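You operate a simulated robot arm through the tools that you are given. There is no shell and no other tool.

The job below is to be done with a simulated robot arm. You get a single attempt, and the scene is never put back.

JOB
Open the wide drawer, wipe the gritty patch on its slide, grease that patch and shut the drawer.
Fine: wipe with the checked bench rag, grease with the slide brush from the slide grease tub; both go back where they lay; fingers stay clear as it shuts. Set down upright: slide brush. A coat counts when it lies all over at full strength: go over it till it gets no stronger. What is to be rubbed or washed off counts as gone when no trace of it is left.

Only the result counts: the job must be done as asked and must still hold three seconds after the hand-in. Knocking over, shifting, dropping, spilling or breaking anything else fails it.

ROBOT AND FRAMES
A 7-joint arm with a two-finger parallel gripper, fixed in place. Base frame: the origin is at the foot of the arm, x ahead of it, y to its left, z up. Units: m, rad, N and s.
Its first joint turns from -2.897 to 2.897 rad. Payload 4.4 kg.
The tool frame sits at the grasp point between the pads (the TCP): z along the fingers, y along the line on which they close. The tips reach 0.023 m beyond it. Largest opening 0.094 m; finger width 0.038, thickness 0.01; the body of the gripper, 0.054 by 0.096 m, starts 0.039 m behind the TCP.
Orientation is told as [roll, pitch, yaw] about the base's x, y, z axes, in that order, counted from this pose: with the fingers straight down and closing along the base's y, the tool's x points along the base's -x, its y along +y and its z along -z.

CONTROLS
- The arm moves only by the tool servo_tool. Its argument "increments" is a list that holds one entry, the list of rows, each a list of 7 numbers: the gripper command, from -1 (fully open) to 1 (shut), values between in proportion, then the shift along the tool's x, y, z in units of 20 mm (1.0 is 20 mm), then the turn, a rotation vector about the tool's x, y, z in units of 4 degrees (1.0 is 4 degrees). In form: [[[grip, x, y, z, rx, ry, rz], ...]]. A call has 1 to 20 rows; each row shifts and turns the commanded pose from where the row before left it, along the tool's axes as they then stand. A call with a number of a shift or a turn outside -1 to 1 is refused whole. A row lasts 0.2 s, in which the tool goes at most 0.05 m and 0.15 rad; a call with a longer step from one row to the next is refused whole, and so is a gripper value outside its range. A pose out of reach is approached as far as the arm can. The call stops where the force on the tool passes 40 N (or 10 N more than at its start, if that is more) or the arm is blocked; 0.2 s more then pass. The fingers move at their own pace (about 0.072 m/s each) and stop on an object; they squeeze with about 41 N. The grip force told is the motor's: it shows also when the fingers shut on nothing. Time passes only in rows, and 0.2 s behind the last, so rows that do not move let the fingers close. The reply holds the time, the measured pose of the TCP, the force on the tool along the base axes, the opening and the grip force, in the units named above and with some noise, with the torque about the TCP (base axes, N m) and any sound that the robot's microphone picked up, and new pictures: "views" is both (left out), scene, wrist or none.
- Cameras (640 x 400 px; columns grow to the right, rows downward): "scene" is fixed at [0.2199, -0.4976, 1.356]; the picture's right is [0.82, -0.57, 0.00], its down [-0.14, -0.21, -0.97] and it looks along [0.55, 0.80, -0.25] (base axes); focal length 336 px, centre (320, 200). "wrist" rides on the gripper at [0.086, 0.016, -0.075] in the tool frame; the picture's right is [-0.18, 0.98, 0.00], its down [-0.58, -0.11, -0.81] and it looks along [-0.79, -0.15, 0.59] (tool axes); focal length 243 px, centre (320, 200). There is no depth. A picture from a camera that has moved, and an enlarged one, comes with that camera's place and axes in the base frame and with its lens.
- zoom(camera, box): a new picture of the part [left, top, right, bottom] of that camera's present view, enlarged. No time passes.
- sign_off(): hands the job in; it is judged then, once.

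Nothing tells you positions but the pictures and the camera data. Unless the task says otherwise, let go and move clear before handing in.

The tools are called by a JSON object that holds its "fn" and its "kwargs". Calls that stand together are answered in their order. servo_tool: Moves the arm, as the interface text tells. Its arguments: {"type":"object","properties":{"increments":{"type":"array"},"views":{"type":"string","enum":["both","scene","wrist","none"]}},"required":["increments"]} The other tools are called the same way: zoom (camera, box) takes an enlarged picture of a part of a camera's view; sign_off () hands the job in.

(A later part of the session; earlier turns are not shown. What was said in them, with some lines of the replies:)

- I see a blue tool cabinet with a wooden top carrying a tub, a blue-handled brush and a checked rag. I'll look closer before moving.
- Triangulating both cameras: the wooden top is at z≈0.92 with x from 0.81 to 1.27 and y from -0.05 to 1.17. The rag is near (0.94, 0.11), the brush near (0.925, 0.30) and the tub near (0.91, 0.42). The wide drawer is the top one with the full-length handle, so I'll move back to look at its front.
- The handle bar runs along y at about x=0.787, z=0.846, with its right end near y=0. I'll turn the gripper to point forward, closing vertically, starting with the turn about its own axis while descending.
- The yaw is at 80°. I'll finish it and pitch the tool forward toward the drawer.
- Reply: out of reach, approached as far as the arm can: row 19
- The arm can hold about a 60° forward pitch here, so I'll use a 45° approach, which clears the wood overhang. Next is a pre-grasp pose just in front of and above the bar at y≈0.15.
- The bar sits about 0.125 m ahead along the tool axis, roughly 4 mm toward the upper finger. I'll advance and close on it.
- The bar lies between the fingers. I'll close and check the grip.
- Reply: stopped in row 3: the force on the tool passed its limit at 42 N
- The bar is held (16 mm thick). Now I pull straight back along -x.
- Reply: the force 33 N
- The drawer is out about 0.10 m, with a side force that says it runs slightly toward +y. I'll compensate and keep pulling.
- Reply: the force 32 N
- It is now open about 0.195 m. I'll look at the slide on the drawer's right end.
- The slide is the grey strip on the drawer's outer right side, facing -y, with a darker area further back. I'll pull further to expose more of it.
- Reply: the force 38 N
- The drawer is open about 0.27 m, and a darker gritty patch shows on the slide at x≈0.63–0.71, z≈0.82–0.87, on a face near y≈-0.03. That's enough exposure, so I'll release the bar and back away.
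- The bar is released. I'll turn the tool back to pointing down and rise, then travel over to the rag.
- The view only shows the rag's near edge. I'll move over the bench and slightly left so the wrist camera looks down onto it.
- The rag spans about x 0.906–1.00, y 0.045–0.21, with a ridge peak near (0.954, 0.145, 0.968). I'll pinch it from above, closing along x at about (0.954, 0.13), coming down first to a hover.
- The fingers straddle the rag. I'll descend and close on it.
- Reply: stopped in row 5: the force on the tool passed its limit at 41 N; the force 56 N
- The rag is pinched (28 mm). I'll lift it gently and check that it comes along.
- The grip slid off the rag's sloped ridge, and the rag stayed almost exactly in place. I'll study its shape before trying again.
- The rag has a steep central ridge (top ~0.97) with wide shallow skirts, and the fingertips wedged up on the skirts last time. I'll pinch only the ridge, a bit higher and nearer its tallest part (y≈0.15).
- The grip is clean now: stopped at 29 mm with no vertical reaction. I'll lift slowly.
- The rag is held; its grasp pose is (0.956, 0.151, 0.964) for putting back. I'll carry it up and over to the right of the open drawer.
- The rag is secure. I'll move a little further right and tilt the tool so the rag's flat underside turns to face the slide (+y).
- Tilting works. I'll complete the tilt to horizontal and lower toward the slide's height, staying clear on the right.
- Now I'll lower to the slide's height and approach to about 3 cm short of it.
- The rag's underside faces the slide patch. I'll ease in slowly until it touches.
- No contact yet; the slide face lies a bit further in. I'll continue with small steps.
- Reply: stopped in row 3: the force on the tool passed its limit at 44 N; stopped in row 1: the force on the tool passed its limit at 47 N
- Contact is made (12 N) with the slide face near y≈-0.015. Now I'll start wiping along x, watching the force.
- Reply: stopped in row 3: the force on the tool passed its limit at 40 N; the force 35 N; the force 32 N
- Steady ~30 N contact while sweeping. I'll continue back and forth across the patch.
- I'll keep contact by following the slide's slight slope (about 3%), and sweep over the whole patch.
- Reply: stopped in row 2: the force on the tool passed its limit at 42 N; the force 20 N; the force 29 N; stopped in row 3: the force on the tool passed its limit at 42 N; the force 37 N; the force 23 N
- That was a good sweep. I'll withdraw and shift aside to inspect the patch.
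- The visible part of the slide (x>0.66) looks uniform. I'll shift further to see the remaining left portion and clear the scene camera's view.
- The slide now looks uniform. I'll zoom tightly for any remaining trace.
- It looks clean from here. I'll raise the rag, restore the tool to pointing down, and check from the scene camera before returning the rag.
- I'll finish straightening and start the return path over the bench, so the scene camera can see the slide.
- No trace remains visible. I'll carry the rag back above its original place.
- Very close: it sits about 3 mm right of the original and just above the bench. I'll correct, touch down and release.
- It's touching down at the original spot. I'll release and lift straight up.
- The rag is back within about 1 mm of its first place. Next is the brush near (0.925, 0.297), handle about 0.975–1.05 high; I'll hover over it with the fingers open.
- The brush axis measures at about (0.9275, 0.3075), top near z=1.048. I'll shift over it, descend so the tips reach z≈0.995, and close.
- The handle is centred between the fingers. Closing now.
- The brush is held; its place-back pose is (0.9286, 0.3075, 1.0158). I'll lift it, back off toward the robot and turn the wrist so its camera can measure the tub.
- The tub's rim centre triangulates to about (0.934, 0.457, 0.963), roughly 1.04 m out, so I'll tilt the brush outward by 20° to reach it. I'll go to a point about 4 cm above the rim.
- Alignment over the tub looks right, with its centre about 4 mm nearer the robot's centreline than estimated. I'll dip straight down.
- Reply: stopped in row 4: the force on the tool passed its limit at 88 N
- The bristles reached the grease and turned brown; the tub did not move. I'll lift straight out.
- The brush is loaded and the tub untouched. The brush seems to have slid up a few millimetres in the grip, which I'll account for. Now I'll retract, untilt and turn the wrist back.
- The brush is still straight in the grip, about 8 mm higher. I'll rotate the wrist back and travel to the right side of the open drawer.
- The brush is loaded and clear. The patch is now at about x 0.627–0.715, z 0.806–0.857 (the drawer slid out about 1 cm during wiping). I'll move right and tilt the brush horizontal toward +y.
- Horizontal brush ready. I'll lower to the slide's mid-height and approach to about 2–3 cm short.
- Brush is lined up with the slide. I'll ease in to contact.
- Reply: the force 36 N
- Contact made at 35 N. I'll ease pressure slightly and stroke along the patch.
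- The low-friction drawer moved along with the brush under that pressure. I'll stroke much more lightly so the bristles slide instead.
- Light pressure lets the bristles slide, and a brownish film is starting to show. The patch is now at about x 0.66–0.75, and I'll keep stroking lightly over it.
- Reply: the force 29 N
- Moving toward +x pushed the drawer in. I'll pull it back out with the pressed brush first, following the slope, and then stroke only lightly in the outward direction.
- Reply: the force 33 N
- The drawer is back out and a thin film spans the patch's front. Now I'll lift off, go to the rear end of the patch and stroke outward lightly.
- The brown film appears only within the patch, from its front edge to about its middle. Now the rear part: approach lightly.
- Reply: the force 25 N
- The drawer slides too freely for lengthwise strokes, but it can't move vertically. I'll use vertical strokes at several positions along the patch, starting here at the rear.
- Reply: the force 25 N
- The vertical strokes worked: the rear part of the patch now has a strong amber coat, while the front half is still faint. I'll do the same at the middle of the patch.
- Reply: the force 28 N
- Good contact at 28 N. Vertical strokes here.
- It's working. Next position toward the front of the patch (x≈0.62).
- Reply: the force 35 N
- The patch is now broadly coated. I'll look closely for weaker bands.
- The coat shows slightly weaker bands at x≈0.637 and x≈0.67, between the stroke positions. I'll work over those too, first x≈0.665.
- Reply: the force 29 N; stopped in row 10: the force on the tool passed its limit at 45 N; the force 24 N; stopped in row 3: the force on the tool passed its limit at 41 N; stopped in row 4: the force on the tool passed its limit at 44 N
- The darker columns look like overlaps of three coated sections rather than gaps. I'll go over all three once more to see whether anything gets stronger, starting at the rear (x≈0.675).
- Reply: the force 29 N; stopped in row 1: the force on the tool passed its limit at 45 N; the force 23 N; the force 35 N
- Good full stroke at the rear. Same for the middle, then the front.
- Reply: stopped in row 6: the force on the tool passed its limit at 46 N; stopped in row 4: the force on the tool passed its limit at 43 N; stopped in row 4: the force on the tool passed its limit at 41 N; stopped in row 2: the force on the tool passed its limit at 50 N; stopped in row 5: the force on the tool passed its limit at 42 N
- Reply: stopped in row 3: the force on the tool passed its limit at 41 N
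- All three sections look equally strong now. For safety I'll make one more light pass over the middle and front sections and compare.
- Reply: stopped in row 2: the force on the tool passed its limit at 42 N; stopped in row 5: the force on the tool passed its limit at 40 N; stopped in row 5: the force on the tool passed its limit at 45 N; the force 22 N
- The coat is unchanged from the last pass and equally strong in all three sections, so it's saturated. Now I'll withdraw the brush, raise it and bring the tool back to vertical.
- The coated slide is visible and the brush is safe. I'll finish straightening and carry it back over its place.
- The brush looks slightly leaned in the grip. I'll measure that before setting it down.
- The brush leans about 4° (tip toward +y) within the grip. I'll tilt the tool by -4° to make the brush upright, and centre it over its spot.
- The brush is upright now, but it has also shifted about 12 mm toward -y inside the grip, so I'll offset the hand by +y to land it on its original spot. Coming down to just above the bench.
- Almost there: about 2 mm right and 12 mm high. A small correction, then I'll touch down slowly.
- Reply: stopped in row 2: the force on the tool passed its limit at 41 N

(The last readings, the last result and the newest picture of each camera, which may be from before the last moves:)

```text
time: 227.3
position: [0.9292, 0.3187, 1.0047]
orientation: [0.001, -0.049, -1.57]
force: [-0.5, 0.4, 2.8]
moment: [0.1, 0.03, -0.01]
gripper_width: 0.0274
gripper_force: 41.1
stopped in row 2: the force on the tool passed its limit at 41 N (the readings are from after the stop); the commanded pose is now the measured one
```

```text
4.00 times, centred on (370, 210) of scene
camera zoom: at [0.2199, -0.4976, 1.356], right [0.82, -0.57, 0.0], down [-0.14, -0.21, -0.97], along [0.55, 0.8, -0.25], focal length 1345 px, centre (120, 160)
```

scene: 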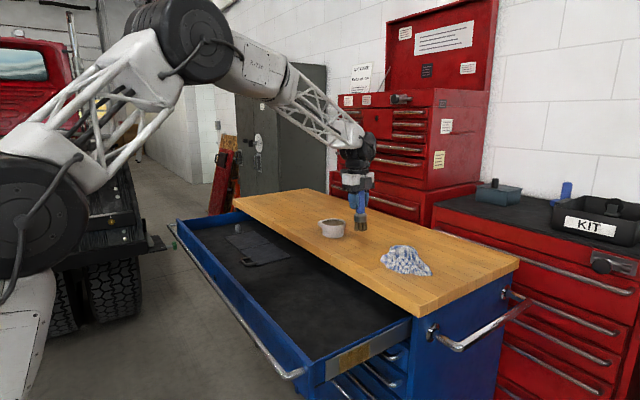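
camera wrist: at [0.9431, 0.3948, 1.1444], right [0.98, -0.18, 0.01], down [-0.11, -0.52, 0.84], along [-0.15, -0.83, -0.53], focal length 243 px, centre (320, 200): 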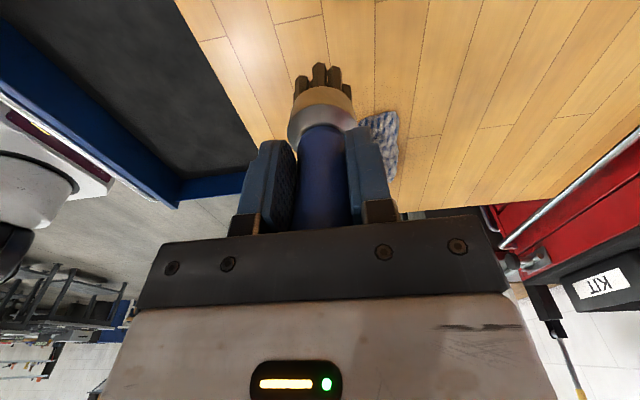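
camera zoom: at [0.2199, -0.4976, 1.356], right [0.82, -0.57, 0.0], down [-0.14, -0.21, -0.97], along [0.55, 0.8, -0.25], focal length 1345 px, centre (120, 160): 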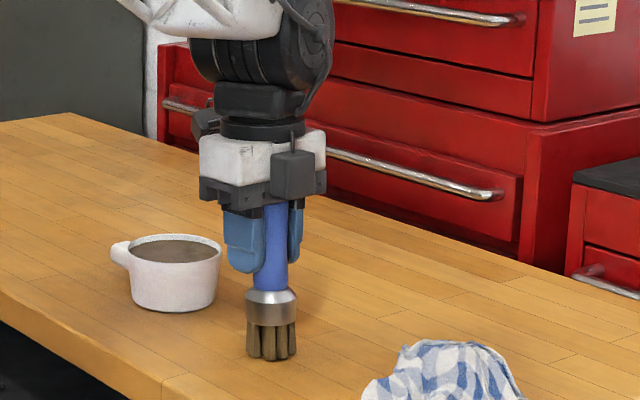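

The brush stands at its original spot. I'll release gently and lift away.

{"fn": "servo_tool", "kwargs": {"increments": [[[0.3, 0, 0, 0, 0, 0, 0], [0, 0, 0, 0, 0, 0, 0], [-0.4, 0, 0, 0, 0, 0, 0], [-0.6, 0, 0, 0, 0, 0, 0], [-0.6, 0, 0, -0.5, 0, 0, 0], [-0.6, 0, 0, -1, 0, 0, 0], [-0.6, 0, 0, -1, 0, 0, 0], [-0.6, 0, 0, -1, 0, 0, 0], [-0.6, 0, 0, -1, 0, 0, 0], [-0.6, 0, 0, -1, 0, 0, 0], [-0.6, 0, 0, -1, 0, 0, 0], [-0.6, 0, 0, -1, 0, 0, 0]]]}}

{"fn": "zoom", "kwargs": {"camera": "scene", "box": [300, 160, 440, 260]}}

```text
time: 229.9
position: [0.9305, 0.3247, 1.1558]
orientation: [0.002, -0.048, -1.571]
force: [-0.2, 0.1, -0.7]
moment: [0.01, 0.02, 0.0]
gripper_width: 0.0754
gripper_force: 0.1
camera wrist: at [0.9466, 0.4147, 1.2266], right [0.98, -0.18, 0.01], down [-0.11, -0.54, 0.83], along [-0.15, -0.82, -0.55], focal length 243 px, centre (320, 200)
```

scene: 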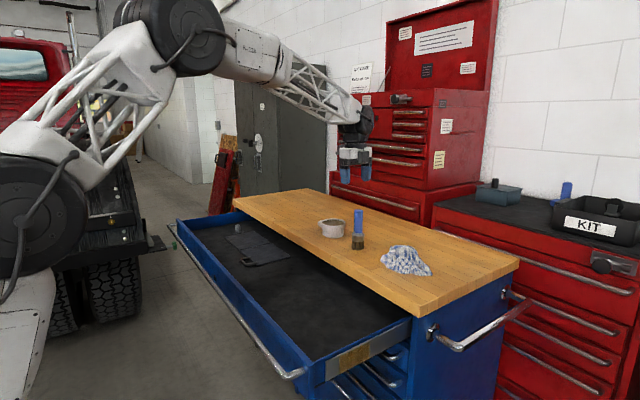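
wrist: 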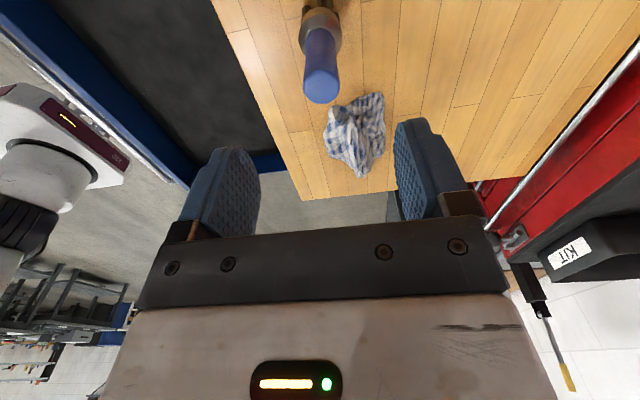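

```text
4.00 times, centred on (370, 210) of scene
camera zoom: at [0.2199, -0.4976, 1.356], right [0.82, -0.57, 0.0], down [-0.14, -0.21, -0.97], along [0.55, 0.8, -0.25], focal length 1345 px, centre (120, 160)
```

zoom: 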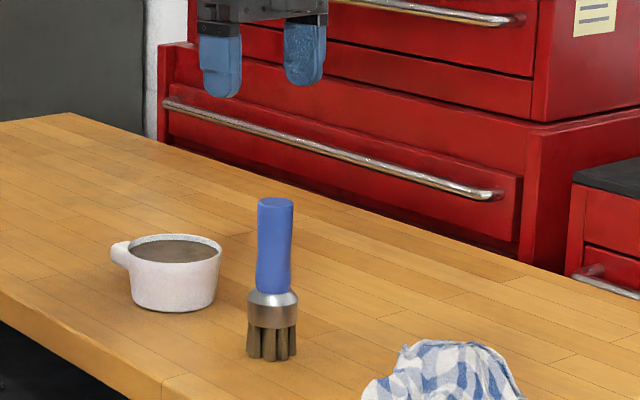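

The brush stands upright exactly where it was. Now for shutting: I'll bring closed, downward-pointing fingers in front of the handle bar (now at x≈0.476) and push it from outside.

{"fn": "servo_tool", "kwargs": {"increments": [[[-0.6, 0, 0, -0.3, 0, 0.69, 0], [-0.6, -0.15, -1, 0, 0, 0, 0], [-0.6, -0.15, -1, 0, 0, 0, 0], [-0.6, -0.15, -1, 0, 0, 0, 0], [-0.6, -0.15, -1, 0, 0, 0, 0], [-0.6, -0.15, -1, 0, 0, 0, 0], [-0.6, -0.15, -1, 0, 0, 0, 0], [-0.6, -0.15, -1, 0, 0, 0, 0], [-0.6, -0.15, -1, 0, 0, 0, 0], [-0.6, -0.15, -1, 0, 0, 0, 0], [0.5, -0.15, -1, 0, 0, 0, 0], [1, -0.15, -1, 0, 0, 0, 0], [1, -0.15, -1, 0, 0, 0, 0], [1, -0.15, -1, 0, 0, 0, 0], [1, -0.15, -1, 0, 0, 0, 0], [1, -0.15, -1, 0, 0, 0, 0], [1, -0.15, -1, 0, 0, 0, 0], [1, -0.15, -1, 0, 0, 0, 0], [1, -0.15, -1, 0, 0, 0, 0], [1, -0.15, -1, 0, 0, 0, 0]]], "views": "none"}}

{"fn": "servo_tool", "kwargs": {"increments": [[[1, -0.15, -1, 0, 0, 0, 0], [1, -0.15, -1, 0, 0, 0, 0], [1, -0.15, -1, 0, 0, 0, 0], [1, -0.15, -1, 0, 0, 0, 0], [1, -0.15, -1, 0, 0, 0, 0], [1, -0.15, -1, 0, 0, 0, 0], [1, -0.15, -1, 0, 0, 0, 0], [1, 0, -0.7, 0, 0, 0, 0], [1, 0, 0, 0, 0, 0, -1], [1, 0, 0, 0, 0, 0, -1], [1, 0, 0, 0, 0, 0, -1], [1, 0, 0, 0, 0, 0, -1], [1, 0, 0, 0, 0, 0, -1], [1, 0, 0, 0, 0, 0, -1], [1, 0, 0, 0, 0, 0, -1], [1, 0, 0, 0, 0, 0, -1], [1, 0, 0, 0, 0, 0, -1], [1, 0, 0, 0, 0, 0, -1], [1, 0, 0, 0, 0, 0, -1], [1, 0, 0, 0, 0, 0, -1]]], "views": "none"}}

{"fn": "servo_tool", "kwargs": {"increments": [[[1, 0, 0, 0, 0, 0, -1], [1, 0, 0, 0, 0, 0, -1], [1, 0, 0, 0, 0, 0, -1], [1, 0, 0, 0, 0, 0, -1], [1, 0, 0, 0, 0, 0, -1], [1, 0, 0, 0, 0, 0, -1], [1, 0, 0, 0, 0, 0, -1], [1, 0, 0, 0, 0, 0, -1], [1, 0, 0, 0, 0, 0, -1], [1, 0, 0, 0, 0, 0, -1], [1, 0, 0, 0, 0, 0, -0.5], [1, 0, 0, 0, 0, 0, 0]]]}}

```text
time: 234.1
position: [0.5493, 0.2662, 1.1581]
orientation: [0.001, -0.002, -1.571]
force: [-0.1, 0.5, 0.3]
moment: [0.02, -0.01, -0.01]
gripper_width: 0.0
gripper_force: 41.0
```

```text
time: 238.3
position: [0.3944, 0.2468, 1.1613]
orientation: [0.002, -0.002, -0.73]
force: [0.3, 0.0, 0.2]
moment: [0.02, -0.03, 0.01]
gripper_width: 0.0
gripper_force: 40.4
```

```text
time: 240.9
position: [0.3947, 0.2458, 1.1584]
orientation: [0.0, -0.001, 0.002]
force: [-0.8, 0.4, -0.1]
moment: [-0.01, 0.03, 0.01]
gripper_width: 0.0
gripper_force: 41.4
camera wrist: at [0.307, 0.261, 1.2344], right [0.18, 0.98, 0.0], down [0.58, -0.11, 0.81], along [0.79, -0.15, -0.59], focal length 243 px, centre (320, 200)
```

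scene: 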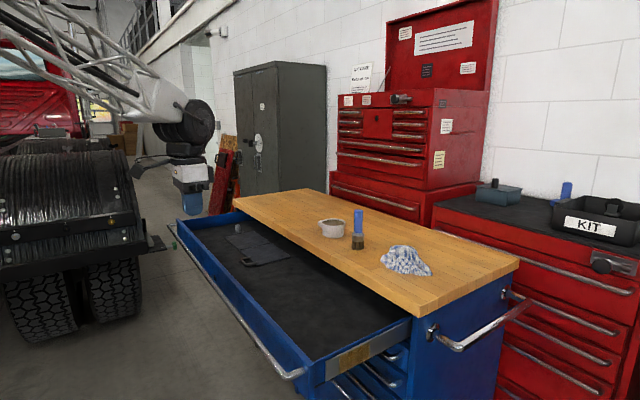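
wrist: 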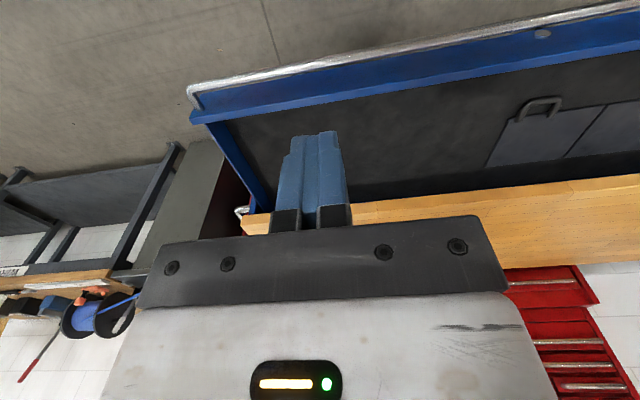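

Tool is turned and clear in front of the drawer. I'll descend to handle height.

{"fn": "servo_tool", "kwargs": {"increments": [[[1, 0, 0, 1, 0, 0, 0], [1, 0, 0, 1, 0, 0, 0], [1, 0, 0, 1, 0, 0, 0], [1, 0, 0, 1, 0, 0, 0], [1, 0, 0, 1, 0, 0, 0], [1, 0, 0, 1, 0, 0, 0], [1, 0, 0, 1, 0, 0, 0], [1, 0, 0, 1, 0, 0, 0], [1, 0, 0, 1, 0, 0, 0], [1, 0, 0, 1, 0, 0, 0], [1, 0, 0, 1, 0, 0, 0], [1, 0, 0, 1, 0, 0, 0], [1, 0, 0, 1, 0, 0, 0], [1, 0, 0, 1, 0, 0, 0], [1, 0, 0, 1, 0, 0, 0], [1, 0, 0, 0.65, 0, 0, 0], [1, 0, 0, 0, 0, 0, 0]]]}}

{"fn": "zoom", "kwargs": {"camera": "wrist", "box": [220, 60, 460, 230]}}

```text
time: 244.5
position: [0.3949, 0.2474, 0.845]
orientation: [0.0, -0.002, 0.002]
force: [-0.7, -0.2, -0.9]
moment: [0.0, -0.02, 0.01]
gripper_width: 0.0
gripper_force: 41.2
camera wrist: at [0.3084, 0.2621, 0.9212], right [0.18, 0.98, 0.0], down [0.58, -0.11, 0.81], along [0.79, -0.15, -0.59], focal length 243 px, centre (320, 200)
```

scene: 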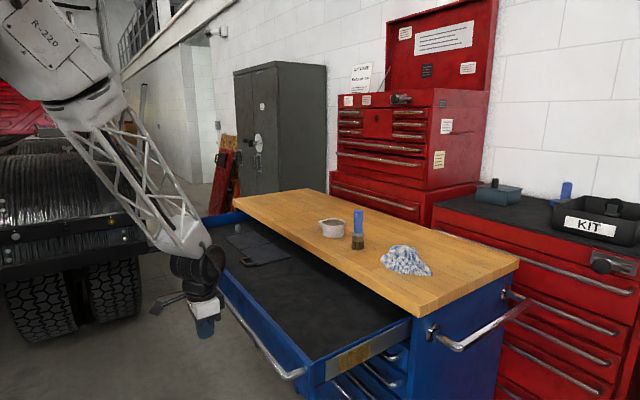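
wrist: 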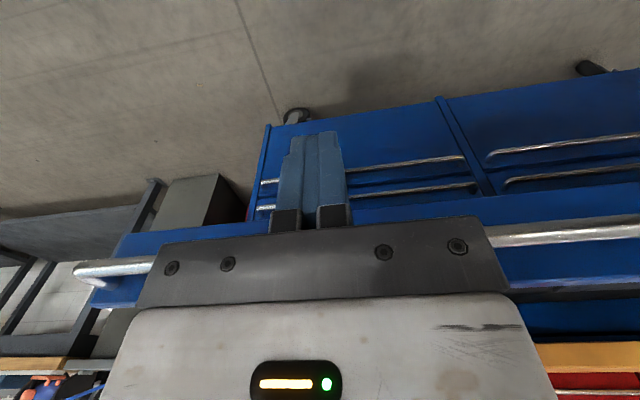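

```text
2.35 times, centred on (340, 145) of wrist
camera zoom: at [0.3084, 0.2621, 0.9212], right [0.18, 0.98, 0.0], down [0.58, -0.11, 0.81], along [0.79, -0.15, -0.59], focal length 571 px, centre (273, 329)
```

zoom: 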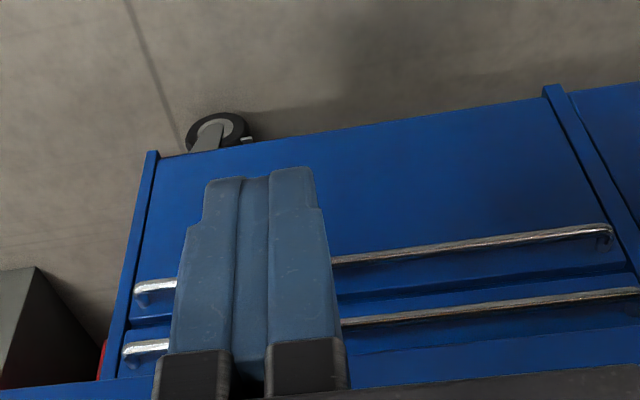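

The bar is right ahead of the closed fingers. I'll start pushing forward slowly.

{"fn": "servo_tool", "kwargs": {"increments": [[[1, -0.5, 0, 0, 0, 0, 0], [1, -0.5, 0, 0, 0, 0, 0], [1, -0.5, 0, 0, 0, 0, 0], [1, -0.5, 0, 0, 0, 0, 0], [1, -0.4, 0, 0, 0, 0, 0], [1, -0.3, 0, 0, 0, 0, 0], [1, -0.3, 0, 0, 0, 0, 0], [1, -0.4, 0, 0, 0, 0, 0], [1, -0.4, 0, 0, 0, 0, 0]]]}}

```text
time: 246.5
position: [0.4706, 0.2475, 0.8469]
orientation: [-0.002, -0.002, 0.001]
force: [0.6, 0.0, -0.2]
moment: [0.01, 0.03, -0.01]
gripper_width: 0.0
gripper_force: 41.3
camera wrist: at [0.3841, 0.2621, 0.9217], right [0.18, 0.98, 0.0], down [0.58, -0.11, 0.81], along [0.79, -0.15, -0.59], focal length 243 px, centre (320, 200)
```

scene: 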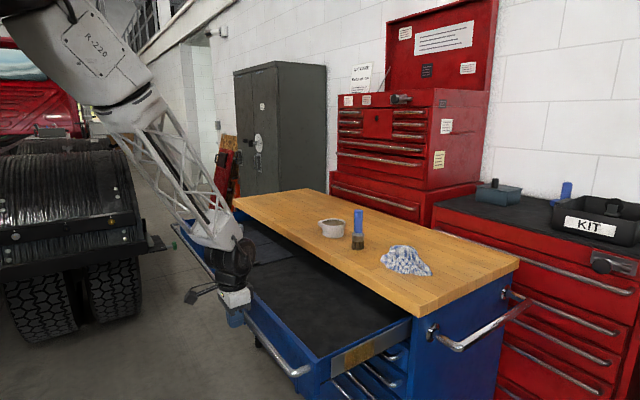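
wrist: 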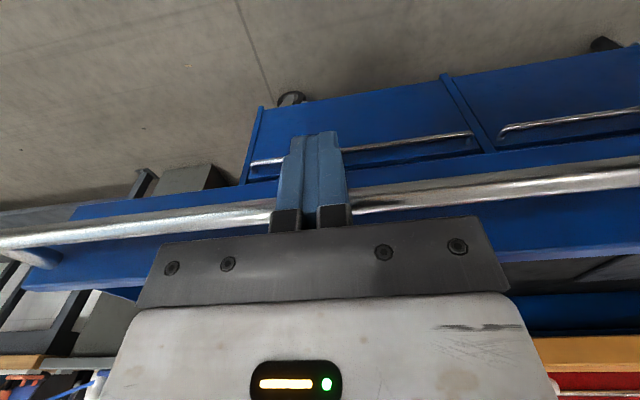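

The fingers are on the bar and the drawer is starting to move. I'll keep pushing.

{"fn": "servo_tool", "kwargs": {"increments": [[[1, -0.4, 0, 0, 0, 0, 0], [1, -0.5, 0, 0, 0, 0, 0], [1, -0.5, 0, 0, 0, 0, 0], [1, -0.5, 0, 0, 0, 0, 0], [1, -0.5, 0, 0, 0, 0, 0], [1, -0.5, 0, 0, 0, 0, 0], [1, -0.5, 0, 0, 0, 0, 0], [1, -0.5, 0, 0, 0, 0, 0], [1, -0.5, 0, 0, 0, 0, 0], [1, -0.5, 0, 0, 0, 0, 0], [1, -0.5, 0, 0, 0, 0, 0], [1, -0.5, 0, 0, 0, 0, 0], [1, -0.5, 0, 0, 0, 0, 0], [1, -0.5, 0, 0, 0, 0, 0], [1, -0.5, 0, 0, 0, 0, 0], [1, -0.5, 0, 0, 0, 0, 0]]]}}

```text
time: 249.9
position: [0.6292, 0.2483, 0.8464]
orientation: [0.001, -0.004, 0.001]
force: [0.6, -0.2, 0.3]
moment: [0.01, -0.05, 0.0]
gripper_width: 0.0
gripper_force: 40.9
camera wrist: at [0.5429, 0.263, 0.9216], right [0.18, 0.98, 0.0], down [0.58, -0.11, 0.81], along [0.79, -0.15, -0.59], focal length 243 px, centre (320, 200)
```

scene: 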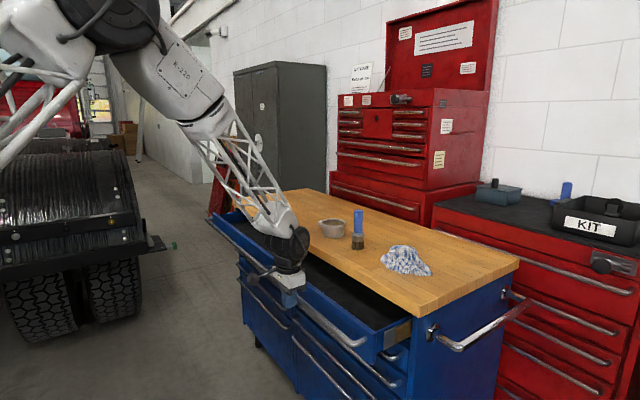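
wrist: 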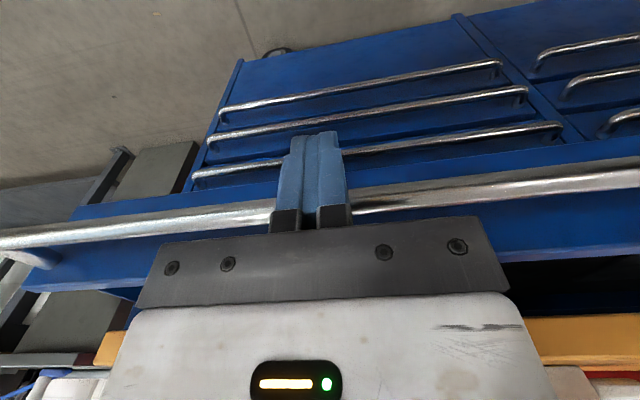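

Closing smoothly. I'll continue, slower toward the end.

{"fn": "servo_tool", "kwargs": {"increments": [[[1, -0.5, 0, 0, 0, 0, 0], [1, -0.5, 0, 0, 0, 0, 0], [1, -0.5, 0, 0, 0, 0, 0], [1, -0.5, 0, 0, 0, 0, 0], [1, -0.5, 0, 0, 0, 0, 0], [1, -0.5, 0, 0, 0, 0, 0], [1, -0.5, 0, 0, 0, 0, 0], [1, -0.5, 0, 0, 0, 0, 0], [1, -0.5, 0, 0, 0, 0, 0], [1, -0.4, 0, 0, 0, 0, 0]]]}}

{"fn": "zoom", "kwargs": {"camera": "scene", "box": [280, 230, 460, 350]}}

```text
time: 252.1
position: [0.7265, 0.2493, 0.8487]
orientation: [0.0, -0.002, -0.001]
force: [-0.7, -0.1, 0.3]
moment: [0.0, -0.03, 0.02]
gripper_width: 0.0001
gripper_force: 40.9
camera wrist: at [0.6401, 0.264, 0.923], right [0.18, 0.98, 0.0], down [0.58, -0.11, 0.81], along [0.79, -0.15, -0.59], focal length 243 px, centre (320, 200)
```

scene: 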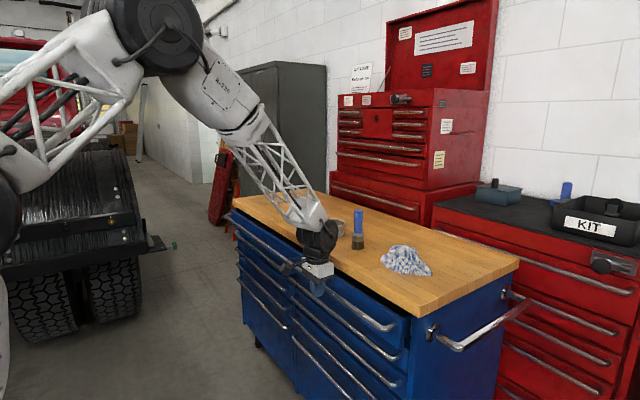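
wrist: 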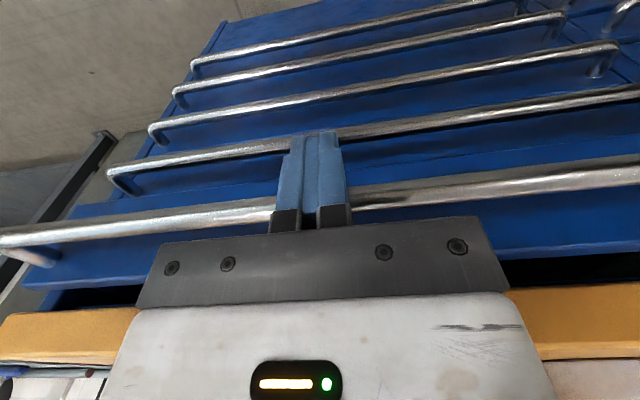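

```text
3.33 times, centred on (370, 290) of scene
camera zoom: at [0.2199, -0.4976, 1.356], right [0.82, -0.57, 0.0], down [-0.14, -0.21, -0.97], along [0.55, 0.8, -0.25], focal length 1121 px, centre (153, -100)
```

zoom: 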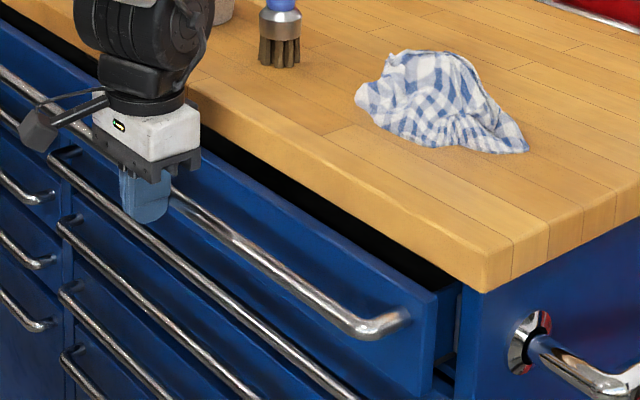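

About 3–4 cm remain. I'll push in small steps and watch for the stop.

{"fn": "servo_tool", "kwargs": {"increments": [[[1, -0.3, 0, 0, 0, 0, 0], [1, -0.3, 0, 0, 0, 0, 0], [1, -0.3, 0, 0, 0, 0, 0], [1, -0.2, 0, 0, 0, 0, 0], [1, -0.2, 0, 0, 0, 0, 0]]]}}

{"fn": "zoom", "kwargs": {"camera": "scene", "box": [280, 230, 460, 350]}}

```text
time: 253.3
position: [0.7532, 0.2471, 0.8471]
orientation: [0.0, -0.001, 0.001]
force: [-0.7, 0.1, 1.3]
moment: [-0.02, 0.01, 0.01]
gripper_width: 0.0
gripper_force: 41.5
camera wrist: at [0.667, 0.262, 0.9227], right [0.18, 0.98, 0.0], down [0.58, -0.11, 0.81], along [0.79, -0.15, -0.59], focal length 243 px, centre (320, 200)
```

scene: 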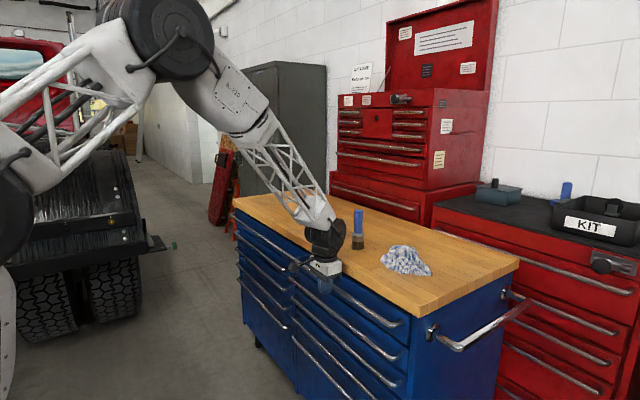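
wrist: 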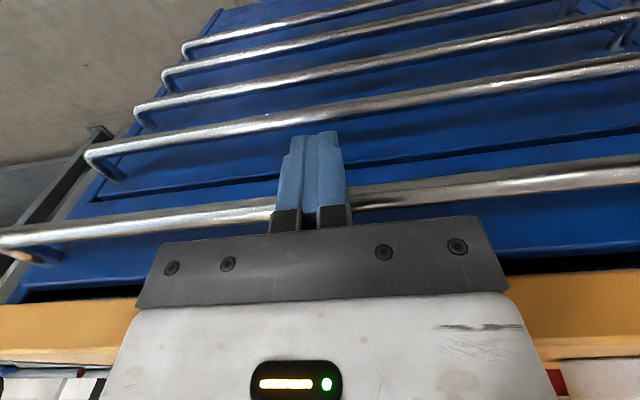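

```text
3.33 times, centred on (370, 290) of scene
camera zoom: at [0.2199, -0.4976, 1.356], right [0.82, -0.57, 0.0], down [-0.14, -0.21, -0.97], along [0.55, 0.8, -0.25], focal length 1121 px, centre (153, -100)
```

zoom: 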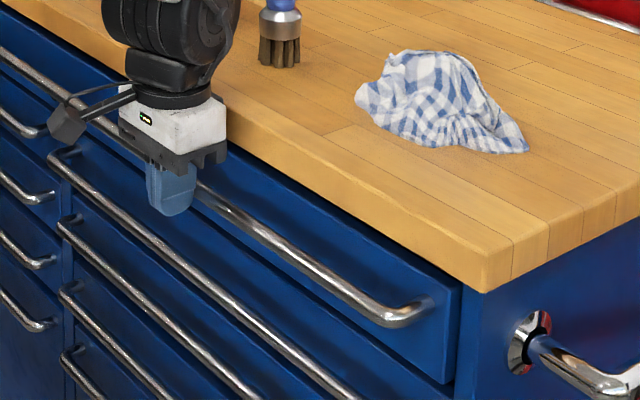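

{"fn": "servo_tool", "kwargs": {"increments": [[[1, -0.2, 0, 0, 0, 0, 0], [1, -0.2, 0, 0, 0, 0, 0], [1, -0.1, 0, 0, 0, 0, 0]]], "views": "none"}}

{"fn": "zoom", "kwargs": {"camera": "scene", "box": [280, 230, 460, 350]}}

```text
time: 254.1
position: [0.7627, 0.2463, 0.8475]
orientation: [-0.001, -0.001, 0.0]
force: [-3.6, -0.2, 0.7]
moment: [0.03, -0.02, 0.02]
gripper_width: 0.0001
gripper_force: 41.1
```

```text
3.33 times, centred on (370, 290) of scene
camera zoom: at [0.2199, -0.4976, 1.356], right [0.82, -0.57, 0.0], down [-0.14, -0.21, -0.97], along [0.55, 0.8, -0.25], focal length 1121 px, centre (153, -100)
```

zoom: 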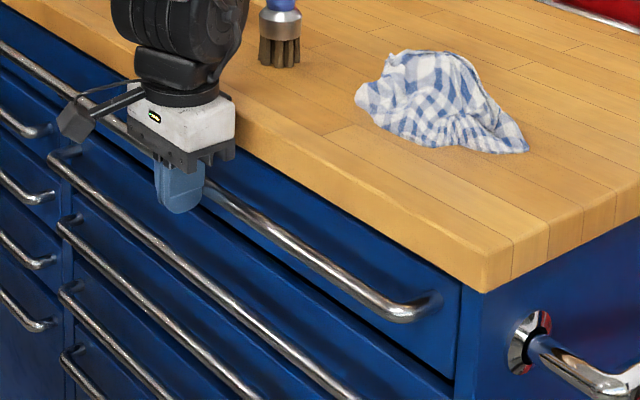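

{"fn": "zoom", "kwargs": {"camera": "scene", "box": [340, 250, 480, 340]}}

{"fn": "servo_tool", "kwargs": {"increments": [[[1, -0.1, 0, 0, 0, 0, 0], [1, -0.1, 0, 0, 0, 0, 0], [1, 0, 0, 0, 0, 0, 0]]], "views": "none"}}

{"fn": "zoom", "kwargs": {"camera": "scene", "box": [340, 250, 480, 340]}}

```text
4.44 times, centred on (410, 295) of scene
camera zoom: at [0.2199, -0.4976, 1.356], right [0.82, -0.57, 0.0], down [-0.14, -0.21, -0.97], along [0.55, 0.8, -0.25], focal length 1495 px, centre (-80, -222)
```

zoom: 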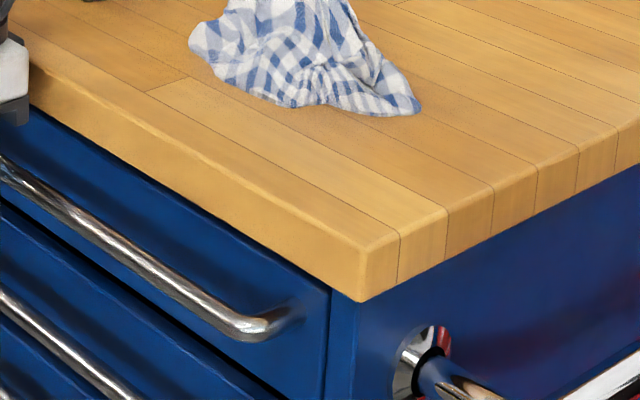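

```text
time: 254.6
position: [0.7626, 0.2478, 0.8469]
orientation: [-0.003, 0.0, 0.002]
force: [-8.3, -1.6, 4.0]
moment: [-0.02, -0.01, -0.01]
gripper_width: 0.0001
gripper_force: 40.5
stopped in row 2: the force on the tool passed its limit at 49 N (the readings are from after the stop); the commanded pose is now the measured one
```

```text
4.44 times, centred on (410, 295) of scene
camera zoom: at [0.2199, -0.4976, 1.356], right [0.82, -0.57, 0.0], down [-0.14, -0.21, -0.97], along [0.55, 0.8, -0.25], focal length 1495 px, centre (-80, -222)
```

zoom: 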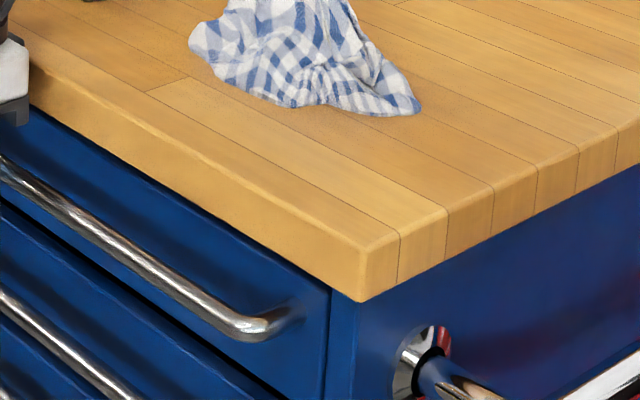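

The drawer is hard against its stop and looks identical to the start. I'll back the fingers straight off and rise clear.

{"fn": "servo_tool", "kwargs": {"increments": [[[1, 0.5, 0, 0, 0, 0, 0], [1, 1, 0, 0, 0, 0, 0], [1, 1, 0, 0, 0, 0, 0], [1, 1, 0, 0, 0, 0, 0], [1, 1, 0, 0, 0, 0, 0], [1, 1, 0, 0, 0, 0, 0], [1, 1, 0, -1, 0, 0, 0], [1, 1, 0, -1, 0, 0, 0], [1, 1, 0, -1, 0, 0, 0], [1, 1, 0, -1, 0, 0, 0], [0, 1, 0, -1, 0, 0, 0], [0, 0, 0, -1, 0, 0, 0], [0, 0, 0, -1, 0, 0, 0], [0, 0, 0, -1, 0, 0, 0], [0, 0, 0, -1, 0, 0, 0], [0, 0, 0, 0, 0, 0, 0]]]}}

{"fn": "zoom", "kwargs": {"camera": "scene", "box": [220, 180, 540, 400]}}

{"fn": "zoom", "kwargs": {"camera": "scene", "box": [300, 190, 460, 290]}}

{"fn": "zoom", "kwargs": {"camera": "scene", "box": [340, 250, 480, 340]}}

```text
time: 258.0
position: [0.554, 0.25, 1.0256]
orientation: [-0.001, 0.0, 0.0]
force: [-0.1, 0.2, -0.2]
moment: [0.02, -0.01, -0.04]
gripper_width: 0.0469
gripper_force: 0.1
camera wrist: at [0.4679, 0.2639, 1.102], right [0.18, 0.98, 0.0], down [0.58, -0.11, 0.81], along [0.79, -0.15, -0.59], focal length 243 px, centre (320, 200)
```

scene: 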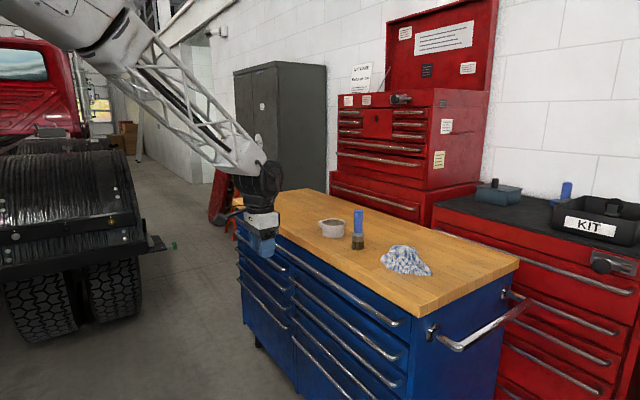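
wrist: 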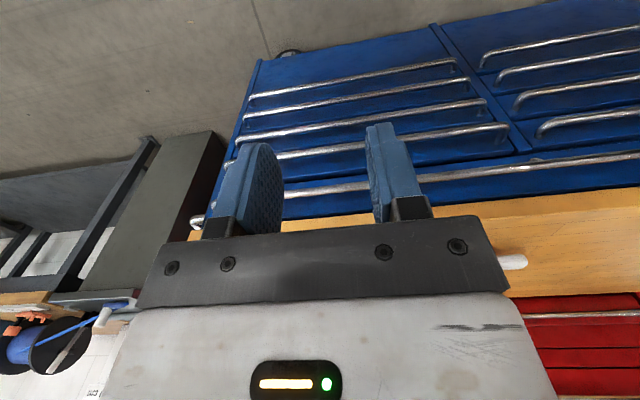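

```text
1.82 times, centred on (380, 290) of scene
camera zoom: at [0.2199, -0.4976, 1.356], right [0.82, -0.57, 0.0], down [-0.14, -0.21, -0.97], along [0.55, 0.8, -0.25], focal length 612 px, centre (211, 36)
```

zoom: 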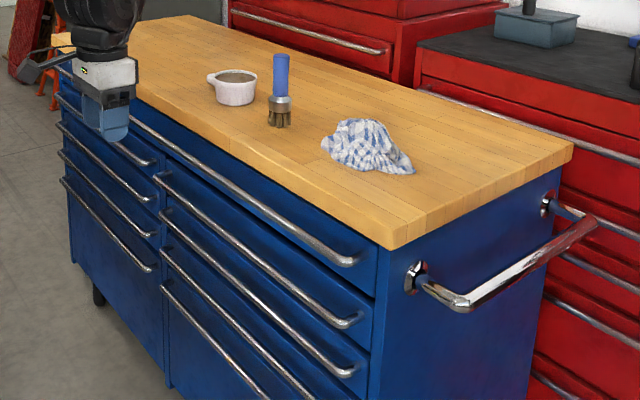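

```text
4.00 times, centred on (380, 240) of scene
camera zoom: at [0.2199, -0.4976, 1.356], right [0.82, -0.57, 0.0], down [-0.14, -0.21, -0.97], along [0.55, 0.8, -0.25], focal length 1345 px, centre (80, 40)
```

zoom: 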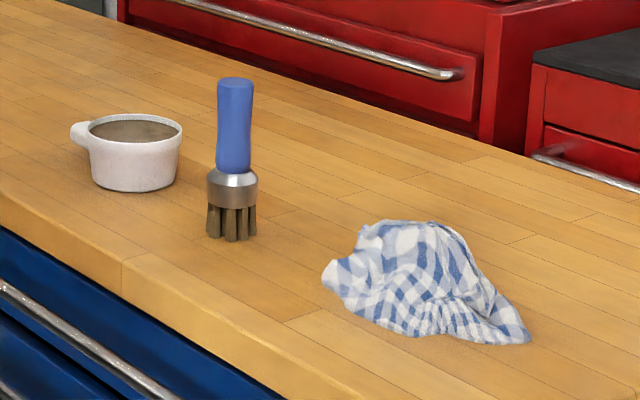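

```text
4.44 times, centred on (410, 295) of scene
camera zoom: at [0.2199, -0.4976, 1.356], right [0.82, -0.57, 0.0], down [-0.14, -0.21, -0.97], along [0.55, 0.8, -0.25], focal length 1495 px, centre (-80, -222)
```

zoom: 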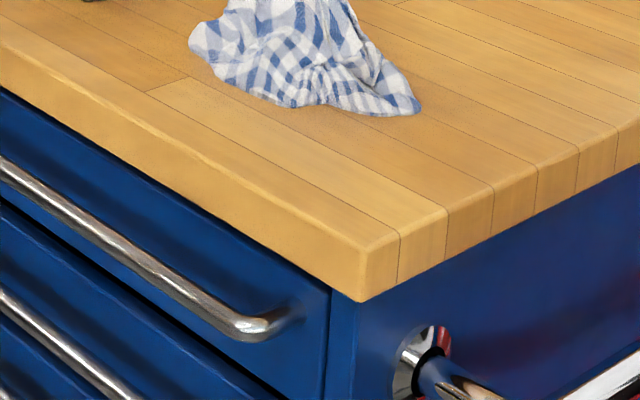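

The drawer is shut against its stop and stayed shut when I backed off. The rag and brush stand where they lay, the brush is upright, the tub looks unmoved and the hand is clear. I'm handing in.

{"fn": "sign_off", "kwargs": {}}

```text
The job is handed in.
```

I opened the wide drawer, wiped the gritty patch off its slide, greased the patch and shut the drawer. The job is handed in, but no verdict came back.

- **Wipe:** after wiping with the checked rag, close-up views from both cameras showed no trace of grit left on the slide.
- **Grease:** the whole patch is coated. A last pass over the middle and front made no visible change, and the front, middle and rear looked equally strong. I judged full strength by eye. Darker stripes remain where the strokes overlap, which I took to be overlap rather than thin spots.
- **Drawer:** it is pushed against its stop and its handle sits where it was at the start. I pushed the handle from outside with closed fingers, so they stayed clear of the gap.
- **Rag and brush:** both are back within a couple of millimetres of where they lay, and the brush stands upright. The tub looks unmoved.

My first grip on the rag slipped off and nudged it about 3 mm, which I corrected when putting it back. The free-running drawer slid a few centimetres in and out while I worked on it.
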